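You operate a simulated robot arm through the tools that you are given. There is no shell and no other tool.

You are at the controls of a simulated robot arm. One attempt, no reset.

JOB
The thread snapped: set the tension to 4, reset, slow the tacker to 1600, then press READY.
Fine: pattern, size and count stay as they are.

The check looks at the end state, three seconds after you hand in, the way a careful person would. Anything else that was tipped, shoved, dropped, spilled or broken makes it a failure.

ROBOT AND FRAMES
A 7-joint arm with a two-finger parallel gripper, fixed in place. Base frame: the origin is at the foot of the arm, x ahead of it, y to its left, z up; the work surface is at about z = 780. Units: mm, rad, N and s.
Its first joint turns from -2.601 to 2.601 rad. Payload 3.43 kg.
Tool frame: the origin (TCP) lies between the finger pads and is the grasp point; the fingertips stand 30 mm ahead of it; z points along the fingers, y is the line along which they close. Largest opening 94 mm; finger width 28, thickness 10; the body of the gripper, 50 by 96 mm, starts 55 mm behind the TCP.
Orientation is told as [roll, pitch, yaw] about the base's x, y, z axes, in that order, counted from this pose: with the fingers straight down and closing along the base's y, the tool's x points along the base's -x, its y along +y and its z along -z.

CONTROLS
- The arm moves only by the tool servo_tool. Its argument "targets" is a list of rows, each an object (a shift or turn left out is 0, a gripper value left out holds the last) with "slide": the shift along the tool's x, y, z in mm, a list of three; "rot": the turn, a rotation vector about the tool's x, y, z in rad, a list of three; "gripper": the closure, from 0 (fully open) to 1 (shut). In form: [{"slide": [tx, ty, tz], "rot": [wx, wy, wz], "gripper": gripper}, ...]. A call has 1 to 20 rows; each row shifts and turns the commanded pose from where the row before left it, along the tool's axes as they then stand. Rows are played at 5 a second. More than 50 mm and 0.15 rad between two rows, or a gripper value outside its range, and nothing of the call is played. Where a pose cannot be reached the arm comes as near as it can. A force on the tool above 90 N (or 10 N above the force at the start of the call, whichever is more), or a blocked arm, ends the call early, and 0.2 s more pass. Each finger travels about 45 mm/s and halts on what it meets, pressing with about 31 N; the grip force reading is that of the motor and also rises with nothing between the fingers. The clock runs only during rows and for 0.2 s after the last one: add rows that do not move to give the fingers time. The reply holds the time, the measured pose of the TCP, the force on the tool along the base axes, the opening and the grip force, in the units named above and with some noise, with the torque about the TCP (base axes, N m) and any sound that the robot's microphone picked up.
- Cameras (640 x 400 px; columns grow to the right, rows downward): "scene" is fixed at [40.7, 498.1, 1379.1]; the picture's right is [0.59, -0.80, 0.00], its down [-0.34, -0.25, -0.91] and it looks along [0.73, 0.54, -0.42] (base axes); focal length 313 px, centre (320, 200). "wrist" rides on the gripper at [76, 14, -103] in the tool frame; the picture's right is [-0.18, 0.98, 0.00], its down [-0.75, -0.14, -0.64] and it looks along [-0.63, -0.12, 0.77] (tool axes); focal length 243 px, centre (320, 200). There is no depth. A picture from a camera that has moved, and an enlarged one, comes with that camera's place and axes in the base frame and with its lens. The place of the scene camera against the robot may be out by one fixed shift of up to 12 mm in any direction.
- camera(camera): a new picture of that camera. No time passes.
- zoom(camera, box): a new picture of the part [left, top, right, bottom] of that camera's present view, enlarged. No time passes.
- hand_in(): hands the job in; it is judged then, once.

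Nothing tells you positions but the pictures and the camera data. Unless the task says otherwise, let go and move clear before handing in.

The tools are called after "Call:" as name(argument=value, ...) on one line, values as JSON. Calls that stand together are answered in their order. servo_tool: Moves the arm, as the interface text tells. Its arguments: {"type":"object","properties":{"targets":{"type":"array"}},"required":["targets"]} The other tools are called the same way: camera (camera) takes a picture; zoom (camera, box) takes an enlarged picture of a part of a camera's view; hand_in () hands the job in.

At the start:

```text
t: 0.0
ee_pos: [529.9, 833.5, 1231.2]
ee_rot: [-0.001, -0.001, 0.001]
force: [-1.3, 0.5, 0.7]
torque: [0.02, 0.01, -0.05]
grip_width: 94.0
gripper_force: 0.0
```

scene: 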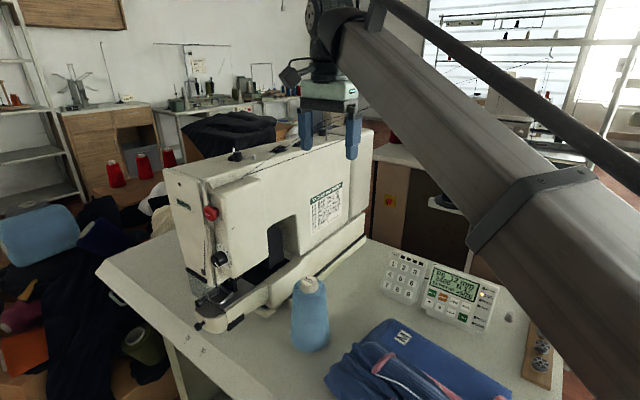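
wrist: 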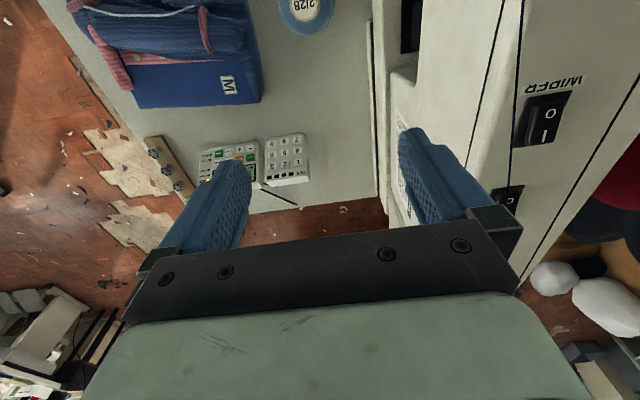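

I see a bartacking sewing machine with a control panel (keypad plus display) on the table to the right, a blue thread cone, folded cloth, and a tension dial likely on the machine head. I'll take enlarged views to read them before moving.

Call:
zoom(camera="scene", box=[370, 240, 520, 340])

Call:
zoom(camera="scene", box=[160, 140, 380, 340])

Call:
zoom(camera="wrist", box=[140, 100, 340, 230])

Call:
zoom(camera="wrist", box=[380, 0, 640, 220])

Call:
zoom(camera="scene", box=[300, 180, 350, 240])

Call:
zoom(camera="scene", box=[170, 180, 260, 280])

```text
4.00 times, centred on (445, 290) of scene
camera zoom: at [40.7, 498.1, 1379.1], right [0.59, -0.8, 0.0], down [-0.34, -0.25, -0.91], along [0.73, 0.54, -0.42], focal length 1250 px, centre (-180, -160)
```

zoom: 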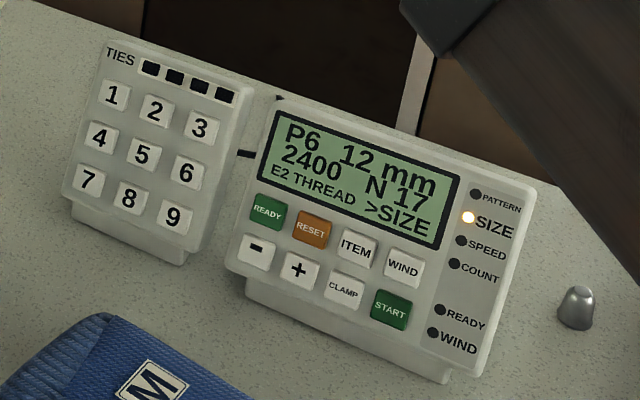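

```text
2.00 times, centred on (270, 240) of scene
camera zoom: at [40.7, 498.1, 1379.1], right [0.59, -0.8, 0.0], down [-0.34, -0.25, -0.91], along [0.73, 0.54, -0.42], focal length 625 px, centre (420, 120)
```

zoom: 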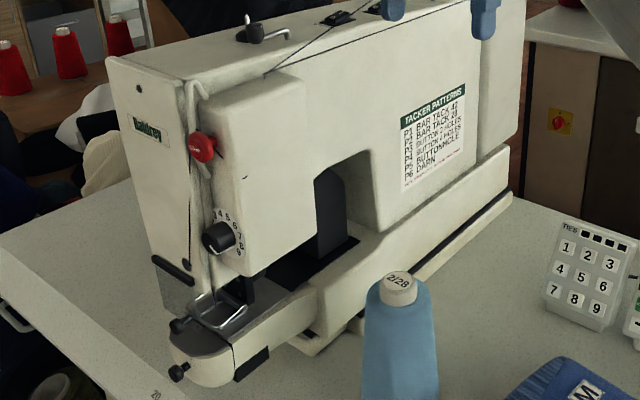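

```text
3.08 times, centred on (240, 165) of wrist
camera zoom: at [453.4, 848.5, 1335.7], right [0.18, 0.98, 0.0], down [0.75, -0.14, 0.64], along [0.63, -0.12, -0.77], focal length 746 px, centre (566, 308)
```

zoom: 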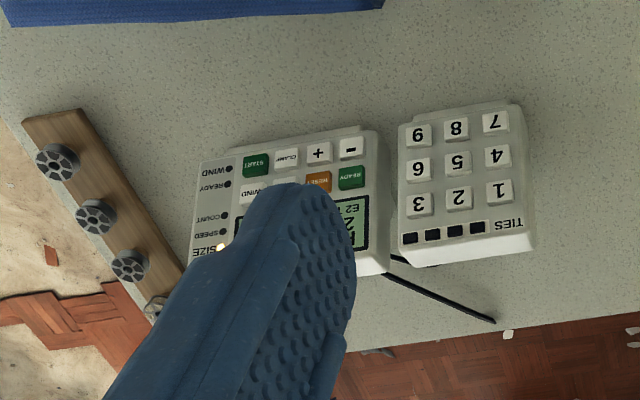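

```text
1.82 times, centred on (510, 110) of wrist
camera zoom: at [453.4, 848.5, 1335.7], right [0.18, 0.98, 0.0], down [0.75, -0.14, 0.64], along [0.63, -0.12, -0.77], focal length 441 px, centre (-26, 364)
```

zoom: 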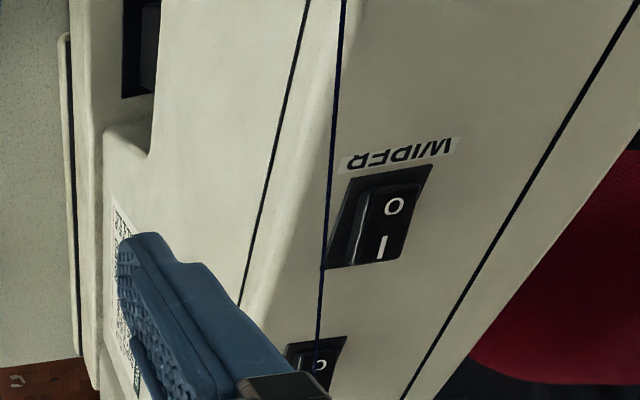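

```text
6.67 times, centred on (325, 210) of scene
camera zoom: at [40.7, 498.1, 1379.1], right [0.59, -0.8, 0.0], down [-0.34, -0.25, -0.91], along [0.73, 0.54, -0.42], focal length 2084 px, centre (287, 133)
```

zoom: 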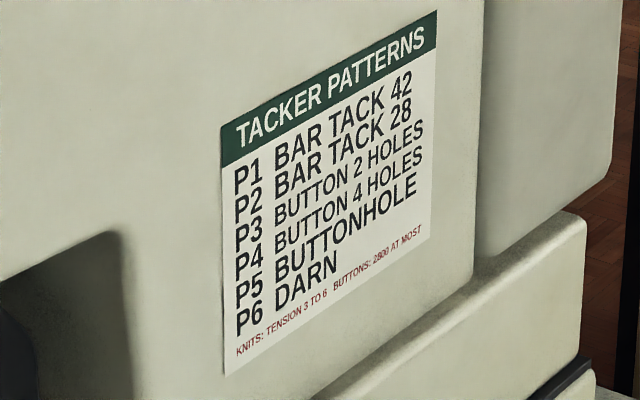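

```text
4.00 times, centred on (215, 230) of scene
camera zoom: at [40.7, 498.1, 1379.1], right [0.59, -0.8, 0.0], down [-0.34, -0.25, -0.91], along [0.73, 0.54, -0.42], focal length 1250 px, centre (740, 80)
```

zoom: 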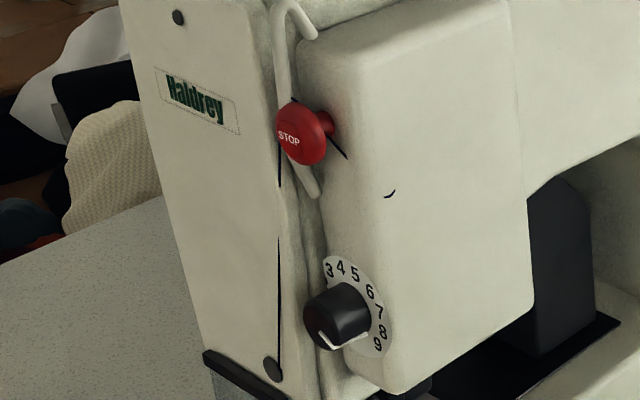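

The dial (0–9 scale) is on the head's operator-facing side, around (300, 920, 1050). The panel reads P6 / 12 mm / 2400 / N 17 / E2 THREAD, with the item cursor on SIZE. I'll rise clear of the machine first, then back off toward the operator side to look at the dial.

Call:
servo_tool(targets=[{"slide": [0, 0, -45]}, {"slide": [0, 0, -45]}, {"slide": [40, 0, 0]}, {"slide": [45, 0, 0]}, {"slide": [45, 0, 0]}, {"slide": [45, 0, 0]}, {"slide": [45, 0, 0]}, {"slide": [45, 0, 0]}, {"slide": [45, 0, 0]}, {"slide": [40, 0, 0]}, {"slide": [0, 0, 0]}])

Call:
camera(camera="scene")

Call:
camera(camera="wrist")

```text
t: 2.4
ee_pos: [198.1, 878.3, 1230.8]
ee_rot: [0.011, -0.001, -0.001]
force: [0.3, -0.1, -0.2]
torque: [-0.01, 0.0, 0.0]
grip_width: 94.1
gripper_force: 0.0
out of reach, approached as far as the arm can: row 1, 2, 3, 4, 5, 6, 7, 8, 9, 10
```

```text
taken
```

scene: 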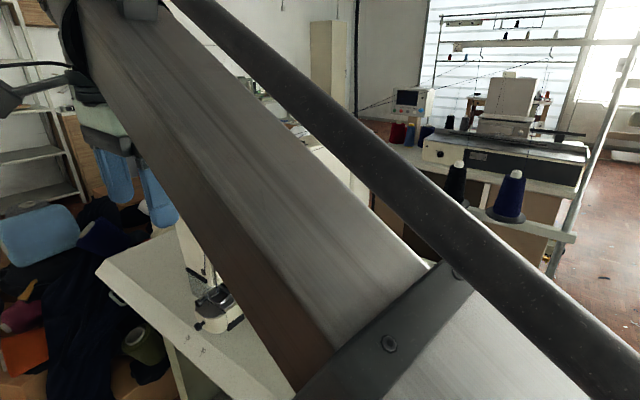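

```text
taken
camera wrist: at [121.3, 891.4, 1333.3], right [0.18, 0.98, 0.01], down [0.75, -0.15, 0.64], along [0.63, -0.11, -0.77], focal length 243 px, centre (320, 200)
```

wrist: 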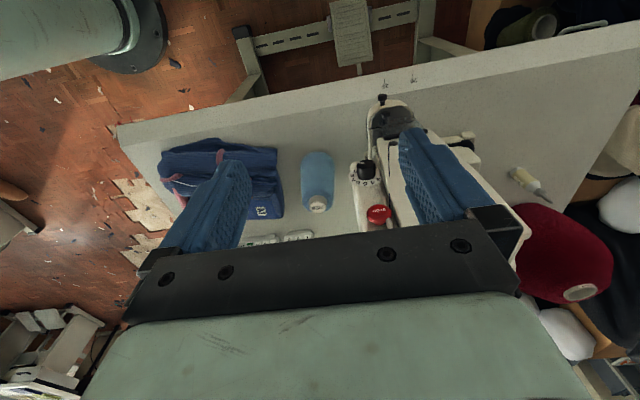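

From here the wrist camera sees the black dial knob near (308, 921, 1050) with the red STOP just above it. I'll zoom in to read it.

Call:
zoom(camera="wrist", box=[330, 130, 410, 240])

Call:
zoom(camera="wrist", box=[250, 130, 400, 250])

```text
3.64 times, centred on (370, 185) of wrist
camera zoom: at [121.3, 891.4, 1333.3], right [0.18, 0.98, 0.01], down [0.75, -0.15, 0.64], along [0.63, -0.11, -0.77], focal length 882 px, centre (138, 254)
```

zoom: 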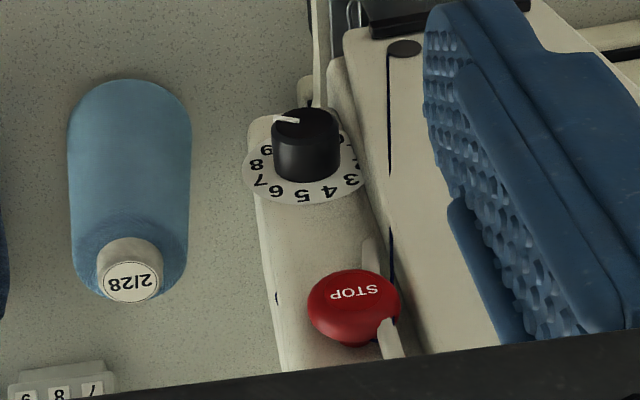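

```text
3.33 times, centred on (325, 190) of wrist
camera zoom: at [121.3, 891.4, 1333.3], right [0.18, 0.98, 0.01], down [0.75, -0.15, 0.64], along [0.63, -0.11, -0.77], focal length 809 px, centre (303, 233)
```

zoom: 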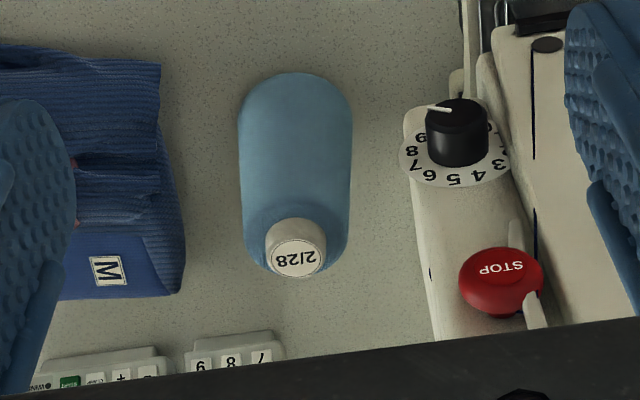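

The pointer is near 8–9 now, and the dial faces the operator side (−x), so I want a straight-on look at it. I'll tilt the tool about 50° so that the wrist camera looks level along +x.

Call:
servo_tool(targets=[{"rot": [0, -0.145, 0]}, {"rot": [0, -0.145, 0]}, {"rot": [0, -0.145, 0]}, {"rot": [0, -0.145, 0]}, {"rot": [0, -0.145, 0]}, {"rot": [0, -0.145, 0]}, {"slide": [0, 0, 0]}, {"slide": [0, 0, 0]}])

Call:
camera(camera="wrist")

```text
t: 4.2
ee_pos: [197.5, 876.0, 1227.5]
ee_rot: [0.0, -0.871, 0.001]
force: [0.5, 1.0, 0.3]
torque: [-0.01, -0.04, 0.01]
grip_width: 94.4
gripper_force: 0.0
```

```text
taken
camera wrist: at [70.9, 891.8, 1237.3], right [0.12, 0.98, 0.14], down [-0.01, -0.14, 0.99], along [0.99, -0.12, -0.01], focal length 243 px, centre (320, 200)
```

wrist: 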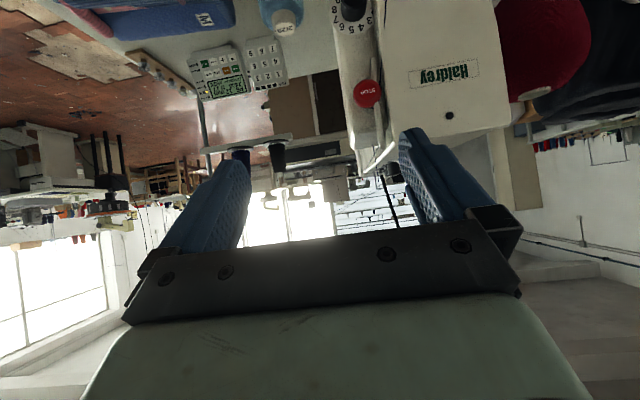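

The camera now looks level and I can see the dial at the top of the (upside‑down) view. I'll lower the arm to dial height, staying in front of the machine, to read it straight on.

Call:
servo_tool(targets=[{"slide": [38, 6, 20]}, {"slide": [38, 6, 20]}, {"slide": [38, 6, 20]}, {"slide": [38, 6, 20]}, {"slide": [0, 0, 0]}])

Call:
camera(camera="wrist")

Call:
camera(camera="scene")

```text
t: 5.4
ee_pos: [160.9, 901.1, 1062.0]
ee_rot: [-0.001, -0.871, 0.0]
force: [0.2, 0.8, -0.5]
torque: [0.0, -0.02, 0.0]
grip_width: 93.8
gripper_force: 0.1
```

```text
taken
camera wrist: at [34.3, 915.6, 1070.3], right [0.12, 0.98, 0.14], down [-0.01, -0.14, 0.99], along [0.99, -0.12, -0.01], focal length 243 px, centre (320, 200)
```

wrist: 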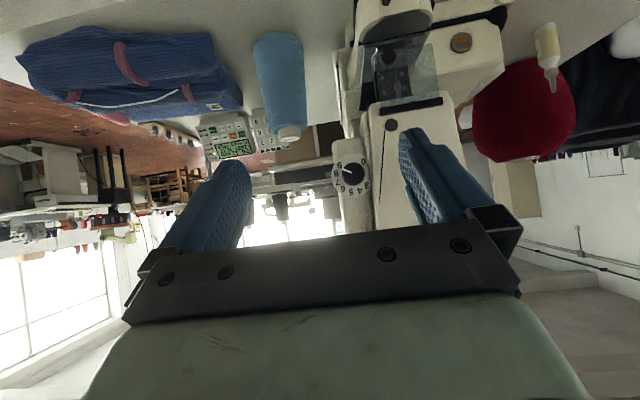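

```text
taken
```

scene: 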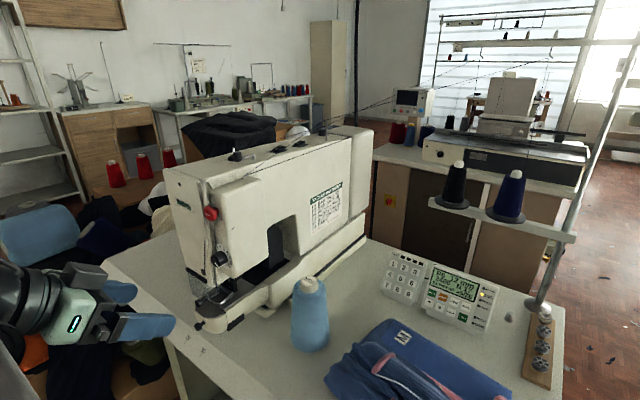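

Call:
zoom(camera="wrist", box=[310, 130, 410, 230])

Call:
zoom(camera="wrist", box=[325, 145, 375, 200])

Call:
zoom(camera="scene", box=[410, 260, 510, 340])

Call:
zoom(camera="scene", box=[170, 190, 260, 340])

```text
4.00 times, centred on (360, 180) of wrist
camera zoom: at [34.3, 915.6, 1070.3], right [0.12, 0.98, 0.14], down [-0.01, -0.14, 0.99], along [0.99, -0.12, -0.01], focal length 970 px, centre (160, 280)
```

zoom: 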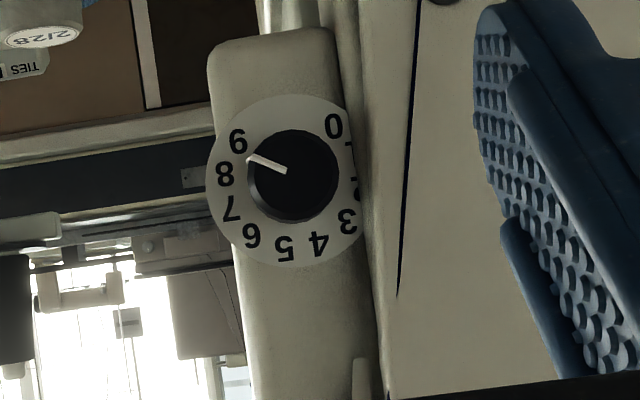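

```text
7.27 times, centred on (350, 172) of wrist
camera zoom: at [34.3, 915.6, 1070.3], right [0.12, 0.98, 0.14], down [-0.01, -0.14, 0.99], along [0.99, -0.12, -0.01], focal length 1764 px, centre (102, 400)
```

zoom: 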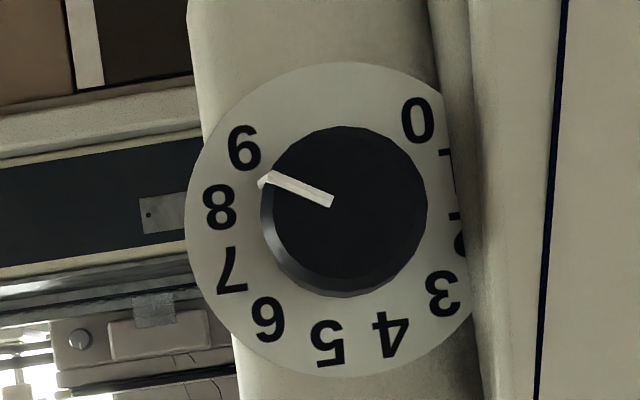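

```text
5.00 times, centred on (460, 300) of scene
camera zoom: at [40.7, 498.1, 1379.1], right [0.59, -0.8, 0.0], down [-0.34, -0.25, -0.91], along [0.73, 0.54, -0.42], focal length 1563 px, centre (-380, -300)
```

zoom: 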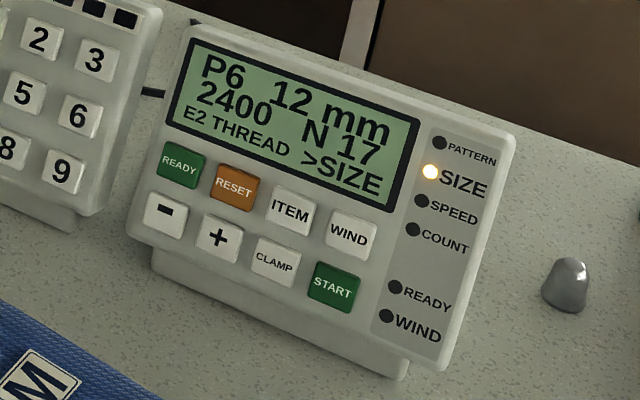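

```text
2.67 times, centred on (215, 265) of scene
camera zoom: at [40.7, 498.1, 1379.1], right [0.59, -0.8, 0.0], down [-0.34, -0.25, -0.91], along [0.73, 0.54, -0.42], focal length 834 px, centre (600, 27)
```

zoom: 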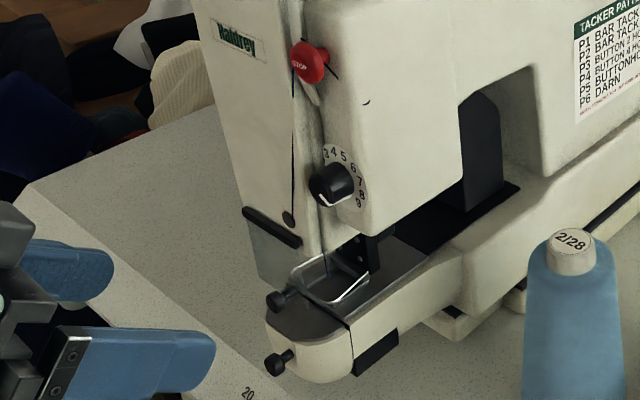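

The dial runs 0–9 with 30° per step: 4 sits about 15° left of top, and the pointer is between 8 and 9. The faceplate column hides digits 1 and 2, so I need to check how far it sticks out next to the knob.

Call:
zoom(camera="scene", box=[200, 235, 240, 285])

Call:
zoom(camera="scene", box=[190, 195, 240, 245])

Call:
servo_tool(targets=[{"slide": [0, -40, 0], "gripper": 0.3}, {"slide": [0, -40, 0]}, {"slide": [0, -40, 0]}, {"slide": [0, 0, 0]}])

Call:
camera(camera="wrist")

```text
8.00 times, centred on (220, 260) of scene
camera zoom: at [40.7, 498.1, 1379.1], right [0.59, -0.8, 0.0], down [-0.34, -0.25, -0.91], along [0.73, 0.54, -0.42], focal length 2501 px, centre (1120, -280)
```

zoom: 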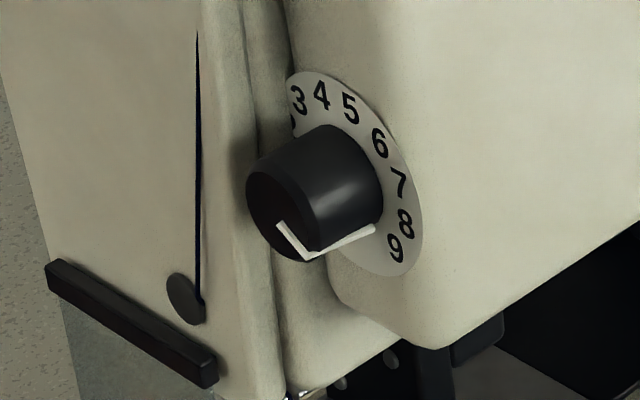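

```text
8.00 times, centred on (215, 220) of scene
camera zoom: at [40.7, 498.1, 1379.1], right [0.59, -0.8, 0.0], down [-0.34, -0.25, -0.91], along [0.73, 0.54, -0.42], focal length 2501 px, centre (1160, 40)
```

zoom: 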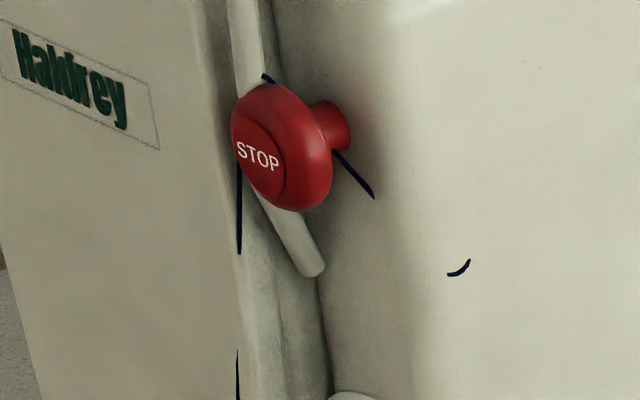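

```text
t: 6.4
ee_pos: [159.6, 778.8, 1060.9]
ee_rot: [0.0, -0.871, 0.001]
force: [0.2, -0.6, 0.2]
torque: [-0.02, 0.01, 0.01]
grip_width: 66.1
gripper_force: 0.1
```

```text
taken
camera wrist: at [33.4, 794.3, 1069.7], right [0.12, 0.98, 0.14], down [-0.01, -0.14, 0.99], along [0.99, -0.12, -0.01], focal length 243 px, centre (320, 200)
```

wrist: 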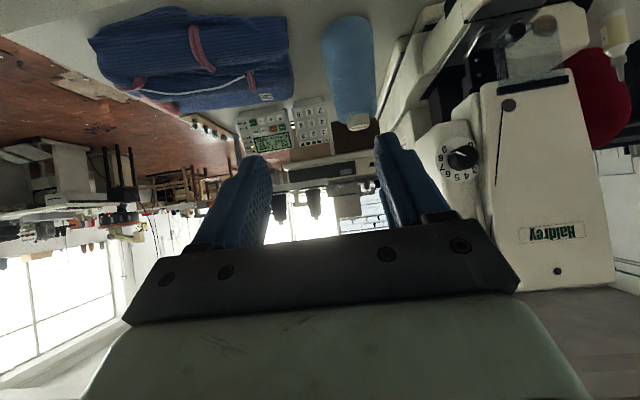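

Call:
zoom(camera="wrist", box=[420, 110, 510, 210])

Call:
zoom(camera="wrist", box=[225, 90, 345, 165])

```text
4.00 times, centred on (465, 160) of wrist
camera zoom: at [33.4, 794.3, 1069.7], right [0.12, 0.98, 0.14], down [-0.01, -0.14, 0.99], along [0.99, -0.12, -0.01], focal length 970 px, centre (-260, 360)
```

zoom: 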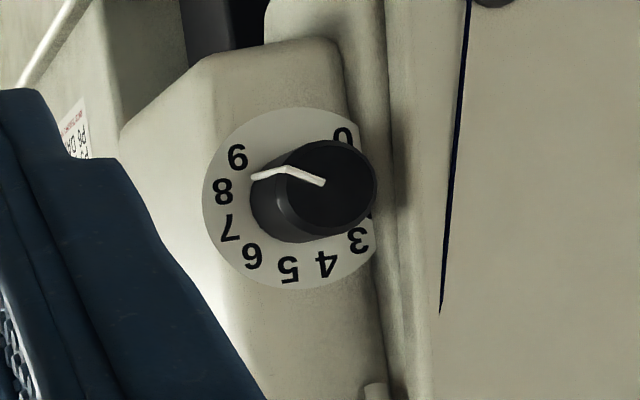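

```text
5.33 times, centred on (285, 128) of wrist
camera zoom: at [33.4, 794.3, 1069.7], right [0.12, 0.98, 0.14], down [-0.01, -0.14, 0.99], along [0.99, -0.12, -0.01], focal length 1294 px, centre (507, 587)
```

zoom: 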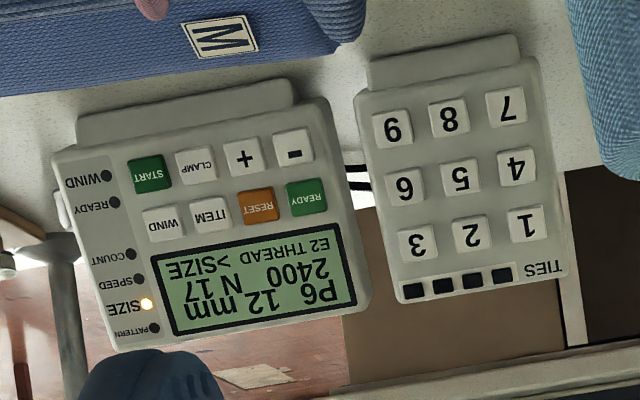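

Triangulating from two wrist views, the knob axis is at about y = 925, z = 1044, its front at x ≈ 308 and its disc at x ≈ 327. The faceplate's rounded edge starts about 20 mm to the +y side. I'll bring the tool level along +x with the fingers closing vertically, so they stay clear of that edge, and turn the knob in several short grips.

Call:
servo_tool(targets=[{"rot": [0, -0.14, 0], "gripper": 0.42}, {"rot": [0, -0.14, 0]}, {"rot": [0, -0.14, 0]}, {"rot": [0, -0.14, 0]}, {"rot": [0, -0.14, 0]}, {"slide": [0, 0, 0]}, {"rot": [0, 0, -0.1428]}, {"rot": [0, 0, -0.1428]}, {"rot": [0, 0, -0.1428]}, {"rot": [0, 0, -0.1428]}, {"rot": [0, 0, -0.1428]}, {"rot": [0, 0, -0.1428]}, {"rot": [0, 0, -0.1428]}, {"rot": [0, 0, -0.1428]}, {"rot": [0, 0, -0.1428]}, {"rot": [0, 0, -0.1428]}, {"rot": [0, 0, -0.1428]}, {"slide": [0, 0, 0]}, {"slide": [0, 0, 0]}])

Call:
camera(camera="wrist")

Call:
camera(camera="scene")

```text
t: 10.4
ee_pos: [162.6, 781.1, 1060.7]
ee_rot: [-1.571, -0.002, 1.571]
force: [-0.1, -0.3, 1.4]
torque: [-0.01, 0.0, -0.02]
grip_width: 54.4
gripper_force: 0.1
```

```text
taken
camera wrist: at [59.4, 705.6, 1046.9], right [0.0, 0.18, -0.98], down [-0.64, 0.75, 0.14], along [0.77, 0.63, 0.12], focal length 243 px, centre (320, 200)
```

wrist: 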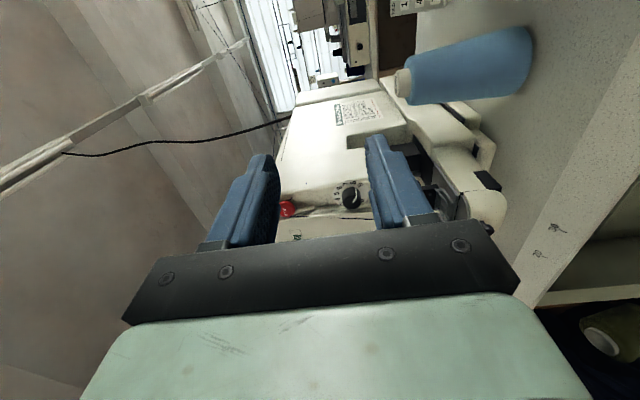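

```text
taken
```

scene: 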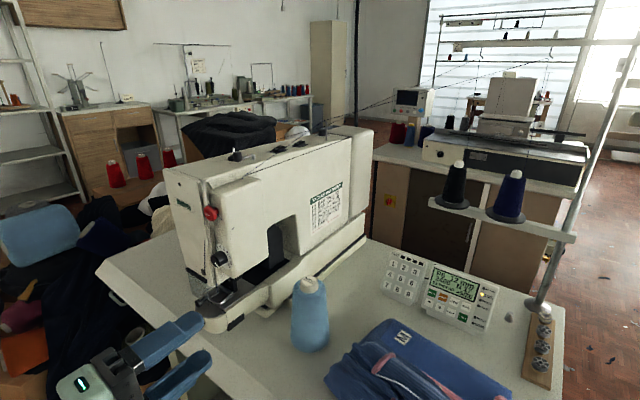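

The tool is level with the fingers closing vertically. I'll line up in front of the knob with the fingertips still about 40 mm short, then check alignment.

Call:
servo_tool(targets=[{"slide": [-36, 4, 0]}, {"slide": [-36, 4, 0]}, {"slide": [-36, 4, 0]}, {"slide": [-36, 4, 0]}, {"slide": [0, 0, 38]}, {"slide": [0, 0, 38]}, {"slide": [0, 0, 0]}, {"slide": [0, 0, 0]}])

Call:
camera(camera="wrist")

Call:
zoom(camera="scene", box=[120, 180, 280, 340])

```text
t: 12.2
ee_pos: [238.1, 923.6, 1044.9]
ee_rot: [-1.571, 0.0, 1.571]
force: [-0.4, 0.9, -0.3]
torque: [-0.01, 0.0, 0.02]
grip_width: 54.5
gripper_force: 0.0
```

```text
taken
camera wrist: at [135.3, 848.1, 1031.5], right [0.0, 0.18, -0.98], down [-0.64, 0.75, 0.14], along [0.77, 0.63, 0.12], focal length 243 px, centre (320, 200)
```

wrist: 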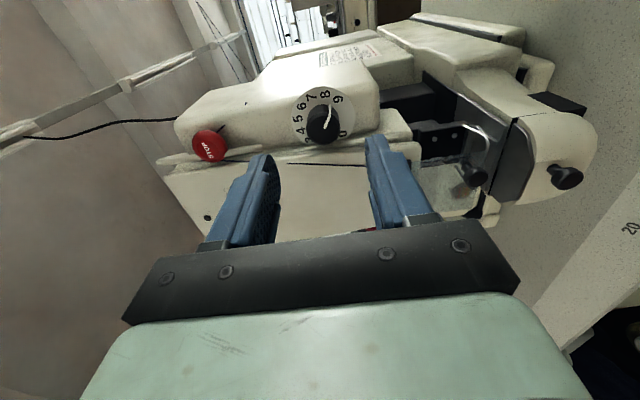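

```text
2.50 times, centred on (200, 260) of scene
camera zoom: at [40.7, 498.1, 1379.1], right [0.59, -0.8, 0.0], down [-0.34, -0.25, -0.91], along [0.73, 0.54, -0.42], focal length 782 px, centre (620, 50)
```

zoom: 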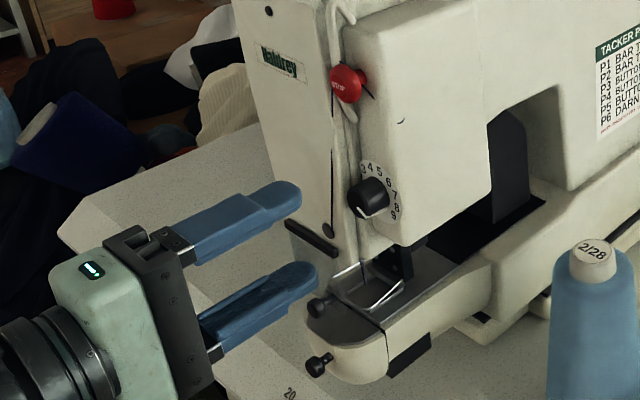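

Call:
zoom(camera="wrist", box=[240, 70, 420, 200])

Call:
zoom(camera="wrist", box=[285, 80, 355, 150])

```text
3.08 times, centred on (330, 135) of wrist
camera zoom: at [135.3, 848.1, 1031.5], right [0.0, 0.18, -0.98], down [-0.64, 0.75, 0.14], along [0.77, 0.63, 0.12], focal length 746 px, centre (289, 400)
```

zoom: 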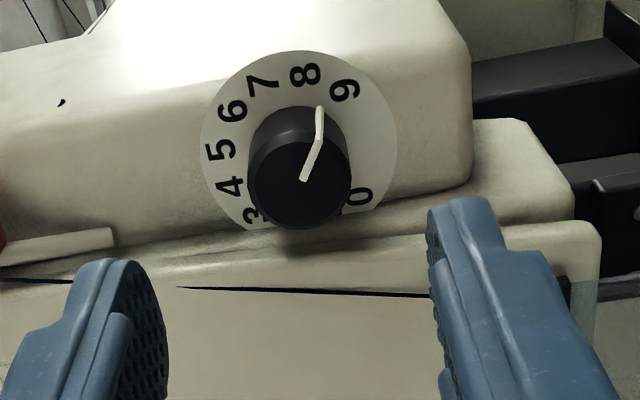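

```text
5.71 times, centred on (320, 115) of wrist
camera zoom: at [135.3, 848.1, 1031.5], right [0.0, 0.18, -0.98], down [-0.64, 0.75, 0.14], along [0.77, 0.63, 0.12], focal length 1386 px, centre (320, 686)
```

zoom: 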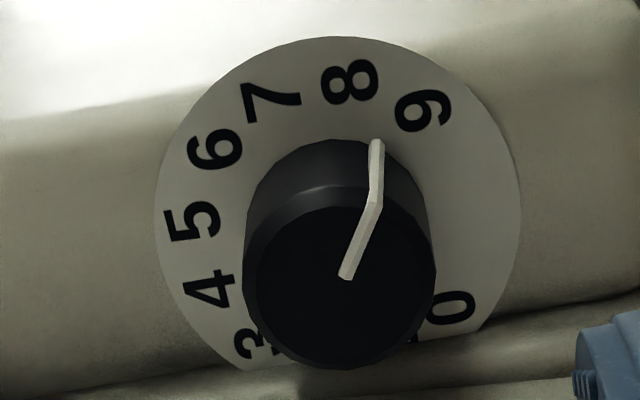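

The knob is centred between the fingers within a couple of mm, and the pointer sits at about 8.5. I'll advance until the fingertips overlap roughly 11 mm of the knob, pre-turned by +0.3 rad, without closing yet.

Call:
servo_tool(targets=[{"slide": [0, 1.2, 17], "rot": [0, 0, 0.1]}, {"slide": [0, 0, 17], "rot": [0, 0, 0.1]}, {"slide": [0, 0, 17], "rot": [0, 0, 0.1]}, {"slide": [0, 0, 0]}])

Call:
camera(camera="wrist")

Call:
zoom(camera="scene", box=[150, 200, 270, 320])

```text
t: 13.2
ee_pos: [281.1, 923.5, 1043.3]
ee_rot: [-1.567, -0.302, 1.572]
force: [-66.5, -20.5, -7.4]
torque: [-0.77, 1.84, 0.56]
grip_width: 54.9
gripper_force: 0.6
```

```text
taken
camera wrist: at [179.2, 854.9, 1007.9], right [0.0, 0.47, -0.88], down [-0.64, 0.68, 0.36], along [0.77, 0.57, 0.3], focal length 243 px, centre (320, 200)
```

wrist: 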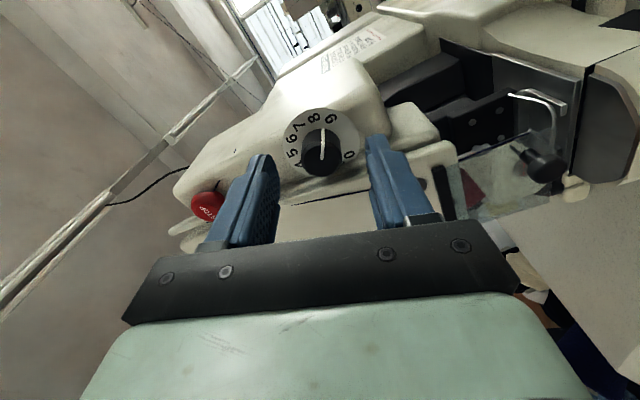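

```text
3.33 times, centred on (210, 260) of scene
camera zoom: at [40.7, 498.1, 1379.1], right [0.59, -0.8, 0.0], down [-0.34, -0.25, -0.91], along [0.73, 0.54, -0.42], focal length 1042 px, centre (687, 0)
```

zoom: 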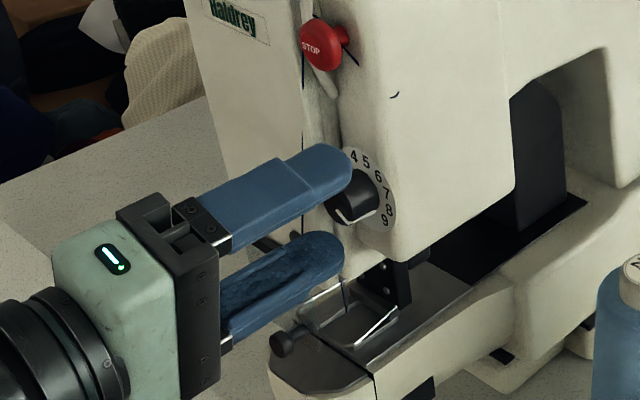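

The lower finger's corner touched the faceplate's edge at roughly y ≈ 941, so the wall is only about 17 mm from the knob axis. I'll back off, narrow the opening, and shift the fingers 6 mm to the −y side so that the knob sits near their +y edge.

Call:
servo_tool(targets=[{"slide": [0, 0, -25]}, {"slide": [0, 0, -25]}, {"rot": [0, 0, -0.1], "gripper": 0.62}, {"rot": [0, 0, -0.1]}, {"rot": [0, 0, -0.1]}, {"slide": [0, 0, 0]}, {"slide": [0, 0, 0]}])

Call:
zoom(camera="wrist", box=[240, 70, 420, 200])

Call:
zoom(camera="scene", box=[150, 200, 270, 320])

```text
t: 14.8
ee_pos: [238.0, 926.1, 1041.7]
ee_rot: [-1.572, 0.0, 1.572]
force: [-1.6, -0.2, -0.6]
torque: [0.01, 0.01, 0.01]
grip_width: 35.8
gripper_force: 0.3
```

```text
3.08 times, centred on (330, 135) of wrist
camera zoom: at [136.2, 849.4, 1029.8], right [0.0, 0.18, -0.98], down [-0.64, 0.75, 0.14], along [0.77, 0.63, 0.12], focal length 746 px, centre (289, 400)
```

zoom: 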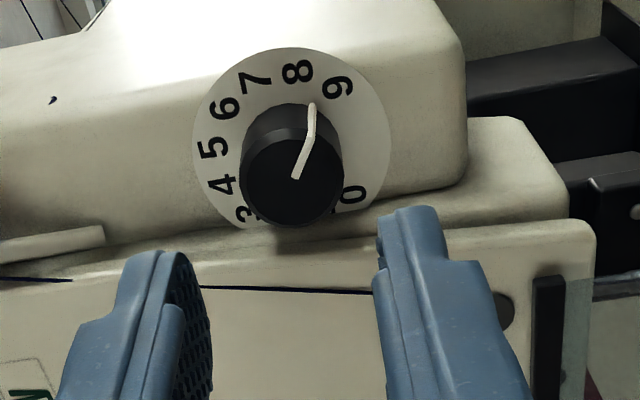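

```text
3.33 times, centred on (210, 260) of scene
camera zoom: at [40.7, 498.1, 1379.1], right [0.59, -0.8, 0.0], down [-0.34, -0.25, -0.91], along [0.73, 0.54, -0.42], focal length 1042 px, centre (687, 0)
```

zoom: 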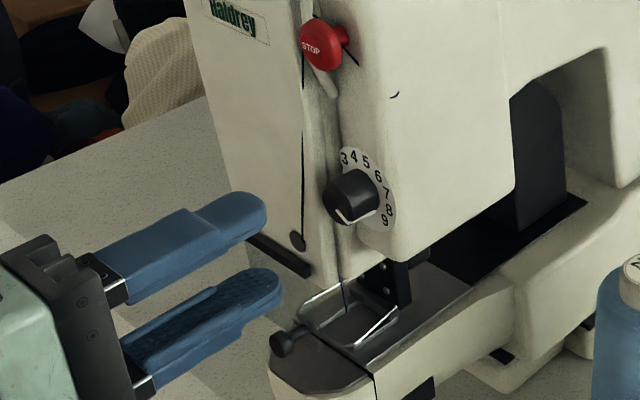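

Nothing moved and the dial is unchanged. I'll shift to the offset position, pre-turn +0.3 rad, and advance again with the narrower opening.

Call:
servo_tool(targets=[{"slide": [8.2, 3.2, 0]}, {"rot": [0, 0, 0.1]}, {"rot": [0, 0, 0.1]}, {"rot": [0, 0, 0.1]}, {"slide": [0, 0, 20]}, {"slide": [0, 0, 15]}, {"slide": [0, 0, 7]}, {"slide": [0, 0, 6]}, {"slide": [0, 0, 0]}])

Call:
camera(camera="wrist")

Call:
zoom(camera="scene", box=[170, 215, 250, 295])

```text
t: 16.8
ee_pos: [286.4, 916.9, 1039.4]
ee_rot: [-1.571, -0.301, 1.571]
force: [1.0, -0.6, 0.5]
torque: [0.04, -0.04, 0.01]
grip_width: 36.0
gripper_force: 0.1
```

```text
taken
camera wrist: at [183.8, 849.0, 1004.5], right [0.0, 0.47, -0.88], down [-0.64, 0.68, 0.36], along [0.77, 0.57, 0.3], focal length 243 px, centre (320, 200)
```

wrist: 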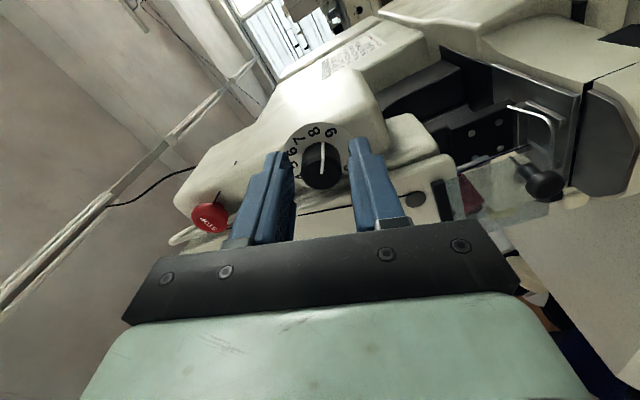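

```text
5.00 times, centred on (210, 255) of scene
camera zoom: at [40.7, 498.1, 1379.1], right [0.59, -0.8, 0.0], down [-0.34, -0.25, -0.91], along [0.73, 0.54, -0.42], focal length 1563 px, centre (870, -75)
```

zoom: 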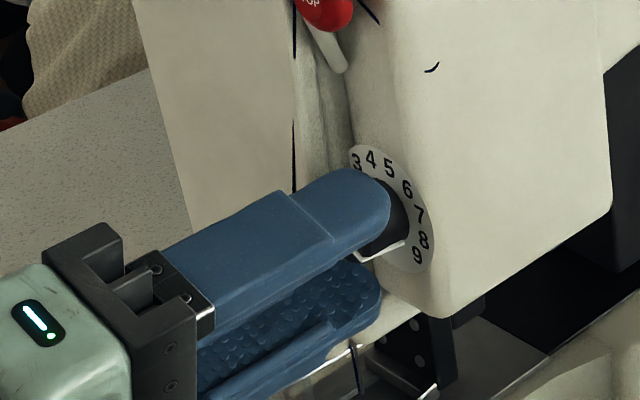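

The fingers are around the knob with no contact force. Now I'll close on it and check the width before turning.

Call:
servo_tool(targets=[{"gripper": 0.8}, {"gripper": 0.8}, {"gripper": 0.8}, {"gripper": 0.8}])

Call:
zoom(camera="wrist", box=[260, 90, 400, 200])

```text
t: 17.8
ee_pos: [286.0, 917.2, 1040.7]
ee_rot: [-1.572, -0.3, 1.57]
force: [2.0, 0.6, 5.0]
torque: [0.0, -0.16, -0.04]
grip_width: 25.2
gripper_force: 45.0
```

```text
3.64 times, centred on (330, 145) of wrist
camera zoom: at [183.8, 848.9, 1004.8], right [0.0, 0.47, -0.88], down [-0.64, 0.68, 0.36], along [0.77, 0.57, 0.3], focal length 882 px, centre (284, 400)
```

zoom: 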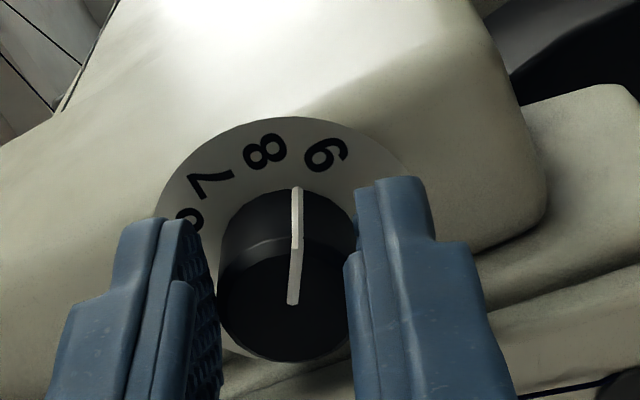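

The fingers grip the knob at 25 mm with little side force. I'll turn it counterclockwise by 0.6 rad about the knob axis.

Call:
servo_tool(targets=[{"slide": [0, -0.7, 0], "rot": [0, 0, -0.1], "gripper": 0.85}, {"slide": [0, -0.7, 0], "rot": [0, 0, -0.1]}, {"slide": [0, -0.7, 0], "rot": [0, 0, -0.1]}, {"slide": [0, -0.7, 0], "rot": [0, 0, -0.1]}, {"slide": [0, -0.7, 0], "rot": [0, 0, -0.1]}, {"slide": [0, -0.7, 0], "rot": [0, 0, -0.1]}, {"slide": [0, 0, 0]}])

Call:
zoom(camera="wrist", box=[260, 90, 400, 200])

```text
t: 19.4
ee_pos: [285.8, 918.3, 1045.7]
ee_rot: [-1.57, 0.3, 1.567]
force: [2.5, -4.3, 11.4]
torque: [0.12, -0.2, 0.36]
grip_width: 25.1
gripper_force: 45.3
```

```text
3.64 times, centred on (330, 145) of wrist
camera zoom: at [183.7, 840.5, 1054.1], right [0.0, -0.12, -0.99], down [-0.64, 0.76, -0.09], along [0.77, 0.64, -0.07], focal length 882 px, centre (284, 400)
```

zoom: 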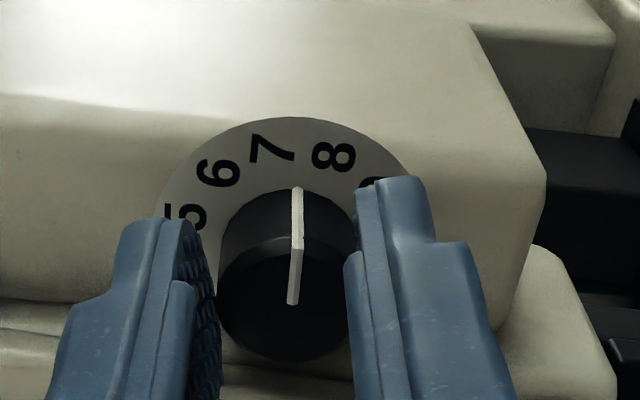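

The knob turned with the fingers: the pointer moved from 8.5 to about 7.4. I'll release, swing back, re-grip and turn another 0.6 rad.

Call:
servo_tool(targets=[{"gripper": 0.62}, {"gripper": 0.62}, {"slide": [0, 0.2, 0], "rot": [0, 0, 0.1]}, {"slide": [0, 0.7, 0], "rot": [0, 0, 0.1]}, {"slide": [0, 0.7, 0], "rot": [0, 0, 0.1]}, {"slide": [0, 0.7, 0], "rot": [0, 0, 0.1]}, {"slide": [0, 0.7, 0], "rot": [0, 0, 0.1]}, {"slide": [0, 0.7, 0], "rot": [0, 0, 0.1]}, {"gripper": 0.85}, {"gripper": 0.85}, {"gripper": 0.85}, {"slide": [0, -0.7, 0], "rot": [0, 0, -0.1]}, {"slide": [0, -0.7, 0], "rot": [0, 0, -0.1]}, {"slide": [0, -0.7, 0], "rot": [0, 0, -0.1]}, {"slide": [0, -0.7, 0], "rot": [0, 0, -0.1]}, {"slide": [0, -0.7, 0], "rot": [0, 0, -0.1]}, {"slide": [0, -0.7, 0], "rot": [0, 0, -0.1]}, {"slide": [0, 0, 0]}])

Call:
zoom(camera="wrist", box=[260, 90, 400, 200])

```text
t: 23.2
ee_pos: [286.1, 916.3, 1044.4]
ee_rot: [-1.572, 0.303, 1.572]
force: [3.9, 9.1, 7.2]
torque: [0.02, -0.36, -0.06]
grip_width: 25.5
gripper_force: 44.8
```

```text
3.64 times, centred on (330, 145) of wrist
camera zoom: at [184.4, 840.3, 1054.2], right [0.0, -0.12, -0.99], down [-0.64, 0.76, -0.09], along [0.77, 0.64, -0.07], focal length 882 px, centre (284, 400)
```

zoom: 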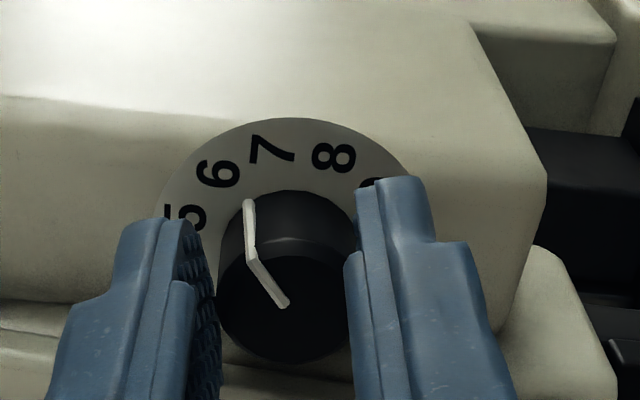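

The pointer is now at roughly 6.2–6.3. I'll do another re-grip and turn of the same size.

Call:
servo_tool(targets=[{"gripper": 0.62}, {"gripper": 0.62}, {"slide": [0, 0.7, 0], "rot": [0, 0, 0.1]}, {"slide": [0, 0.7, 0], "rot": [0, 0, 0.1]}, {"slide": [0, 0.7, 0], "rot": [0, 0, 0.1]}, {"slide": [0, 0.7, 0], "rot": [0, 0, 0.1]}, {"slide": [0, 0.7, 0], "rot": [0, 0, 0.1]}, {"slide": [0, 0.7, 0], "rot": [0, 0, 0.1]}, {"gripper": 0.85}, {"gripper": 0.85}, {"gripper": 0.85}, {"slide": [0, -0.7, 0], "rot": [0, 0, -0.1]}, {"slide": [0, -0.7, 0], "rot": [0, 0, -0.1]}, {"slide": [0, -0.7, 0], "rot": [0, 0, -0.1]}, {"slide": [0, -0.7, 0], "rot": [0, 0, -0.1]}, {"slide": [0, -0.7, 0], "rot": [0, 0, -0.1]}, {"slide": [0, -0.7, 0], "rot": [0, 0, -0.1]}, {"slide": [0, 0, 0]}])

Call:
zoom(camera="wrist", box=[260, 90, 400, 200])

Call:
zoom(camera="scene", box=[170, 215, 250, 295])

```text
t: 27.0
ee_pos: [286.3, 916.5, 1044.4]
ee_rot: [-1.572, 0.3, 1.572]
force: [-0.3, 12.0, 7.5]
torque: [0.07, -0.28, -0.21]
grip_width: 25.4
gripper_force: 45.0
```

```text
3.64 times, centred on (330, 145) of wrist
camera zoom: at [184.4, 840.1, 1054.0], right [0.0, -0.12, -0.99], down [-0.64, 0.76, -0.09], along [0.77, 0.64, -0.07], focal length 882 px, centre (284, 400)
```

zoom: 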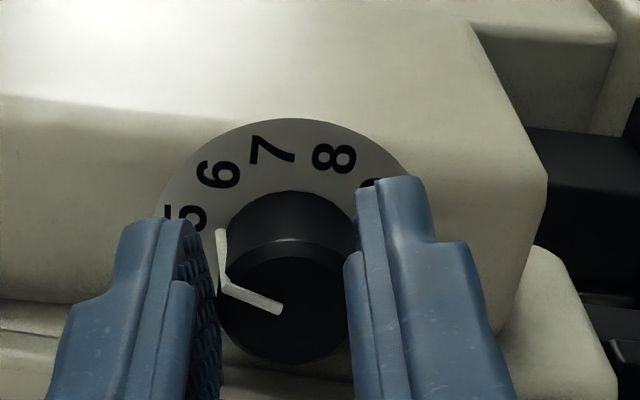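

```text
5.00 times, centred on (210, 255) of scene
camera zoom: at [40.7, 498.1, 1379.1], right [0.59, -0.8, 0.0], down [-0.34, -0.25, -0.91], along [0.73, 0.54, -0.42], focal length 1563 px, centre (870, -75)
```

zoom: 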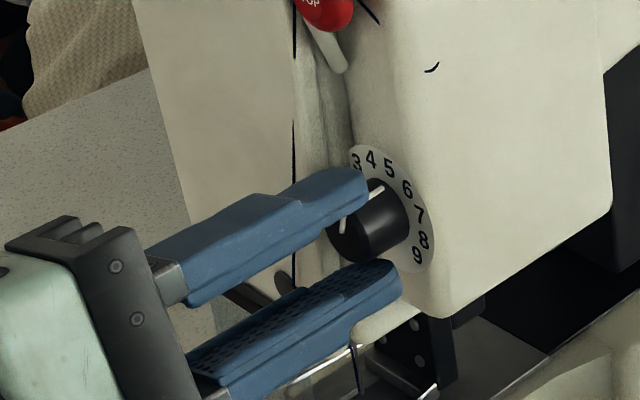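

The pointer looks close to 5. I'll let go and back off to read it exactly before the final part-turn.

Call:
servo_tool(targets=[{"gripper": 0.62}, {"gripper": 0.62}, {"slide": [0, 0, -25]}, {"slide": [0, 0, -25]}, {"slide": [0, 0.7, 0], "rot": [0, 0, 0.1]}, {"slide": [0, 0.7, 0], "rot": [0, 0, 0.1]}, {"slide": [0, 0.7, 0], "rot": [0, 0, 0.1]}, {"slide": [0, 0, 0]}])

Call:
zoom(camera="wrist", box=[270, 70, 370, 150])

Call:
zoom(camera="scene", box=[200, 235, 240, 285])

```text
t: 28.8
ee_pos: [235.1, 915.1, 1041.4]
ee_rot: [-1.571, -0.003, 1.569]
force: [0.1, -0.4, 0.8]
torque: [0.02, 0.01, -0.02]
grip_width: 35.8
gripper_force: 0.1
```

```text
5.00 times, centred on (320, 110) of wrist
camera zoom: at [133.8, 839.7, 1028.9], right [0.0, 0.19, -0.98], down [-0.64, 0.75, 0.14], along [0.77, 0.63, 0.12], focal length 1213 px, centre (320, 650)
```

zoom: 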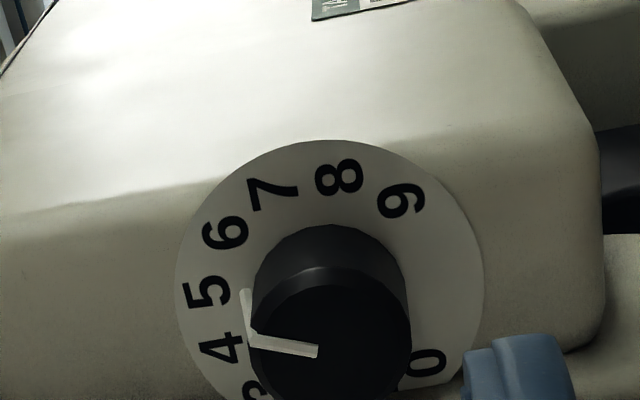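

```text
8.00 times, centred on (220, 260) of scene
camera zoom: at [40.7, 498.1, 1379.1], right [0.59, -0.8, 0.0], down [-0.34, -0.25, -0.91], along [0.73, 0.54, -0.42], focal length 2501 px, centre (1120, -280)
```

zoom: 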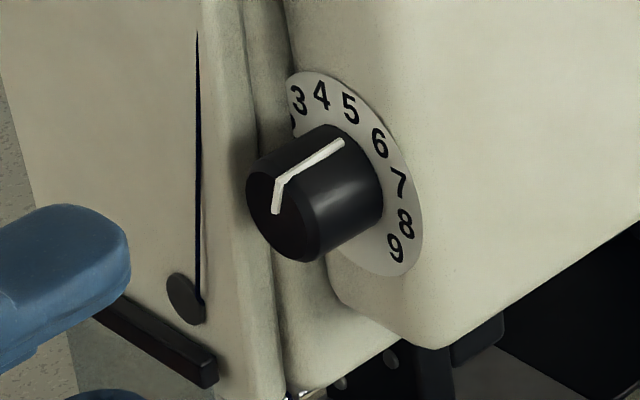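

The pointer reads about 5.13 (roughly 18° right of top), and the target is 15° left of top. I'll re-grip and make one final turn of about 0.59 rad.

Call:
servo_tool(targets=[{"slide": [0, 0.7, 0], "rot": [0, 0, 0.1]}, {"slide": [0, 0.7, 0], "rot": [0, 0, 0.1]}, {"slide": [0, 0.7, 0], "rot": [0, 0, 0.1]}, {"slide": [0, 0, 25]}, {"slide": [0, 0, 15]}, {"slide": [0, 0, 10]}, {"gripper": 0.85}, {"gripper": 0.85}, {"gripper": 0.85}, {"slide": [0, -0.7, 0], "rot": [0, 0, -0.098]}, {"slide": [0, -0.7, 0], "rot": [0, 0, -0.098]}, {"slide": [0, -0.7, 0], "rot": [0, 0, -0.098]}, {"slide": [0, -0.7, 0], "rot": [0, 0, -0.098]}, {"slide": [0, -0.7, 0], "rot": [0, 0, -0.098]}, {"slide": [0, -0.7, 0], "rot": [0, 0, -0.098]}, {"slide": [0, 0, 0]}, {"gripper": 0.62}, {"gripper": 0.62}, {"slide": [0, 0, -25]}, {"slide": [0, 0, -25]}])

Call:
camera(camera="wrist")

Call:
zoom(camera="scene", box=[200, 235, 240, 285])

```text
t: 33.0
ee_pos: [235.7, 915.0, 1044.7]
ee_rot: [-1.57, 0.289, 1.572]
force: [-0.4, -0.5, -0.6]
torque: [-0.01, 0.04, -0.02]
grip_width: 35.7
gripper_force: 0.0
```

```text
taken
camera wrist: at [133.5, 837.5, 1053.3], right [0.0, -0.1, -0.99], down [-0.64, 0.76, -0.08], along [0.77, 0.64, -0.07], focal length 243 px, centre (320, 200)
```

wrist: 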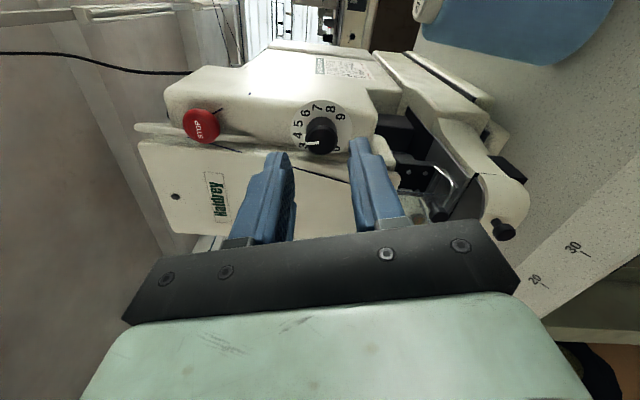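

```text
8.00 times, centred on (220, 260) of scene
camera zoom: at [40.7, 498.1, 1379.1], right [0.59, -0.8, 0.0], down [-0.34, -0.25, -0.91], along [0.73, 0.54, -0.42], focal length 2501 px, centre (1120, -280)
```

zoom: 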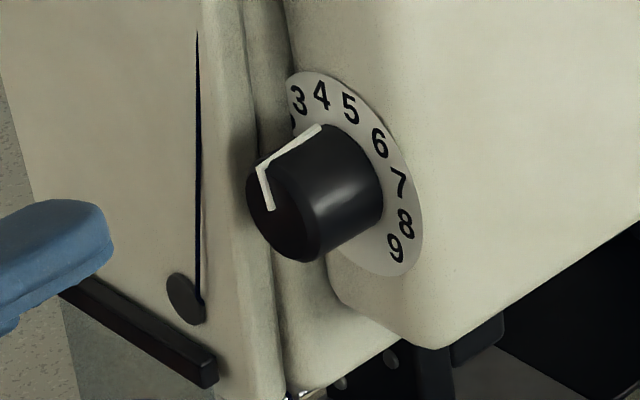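

Call:
zoom(camera="wrist", box=[280, 90, 360, 165])

Call:
zoom(camera="scene", box=[205, 240, 230, 270])

```text
5.33 times, centred on (320, 128) of wrist
camera zoom: at [133.5, 837.5, 1053.3], right [0.0, -0.1, -0.99], down [-0.64, 0.76, -0.08], along [0.77, 0.64, -0.07], focal length 1294 px, centre (320, 587)
```

zoom: 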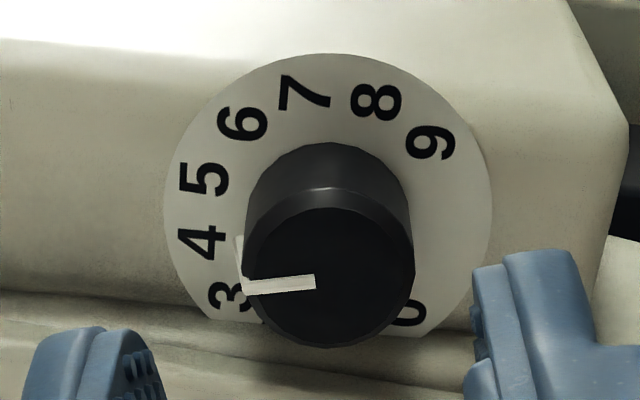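

```text
13.33 times, centred on (218, 255) of scene
camera zoom: at [40.7, 498.1, 1379.1], right [0.59, -0.8, 0.0], down [-0.34, -0.25, -0.91], along [0.73, 0.54, -0.42], focal length 4168 px, centre (1687, -533)
```

zoom: 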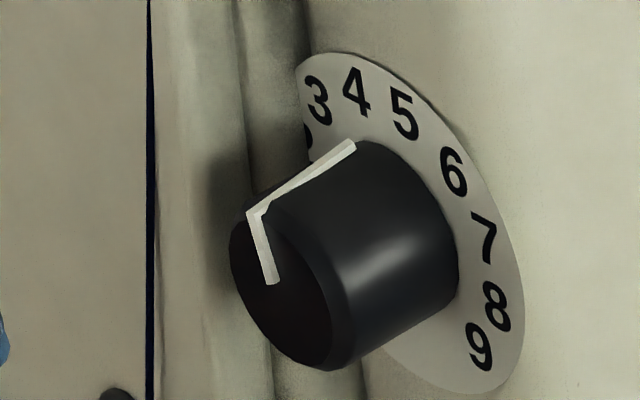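

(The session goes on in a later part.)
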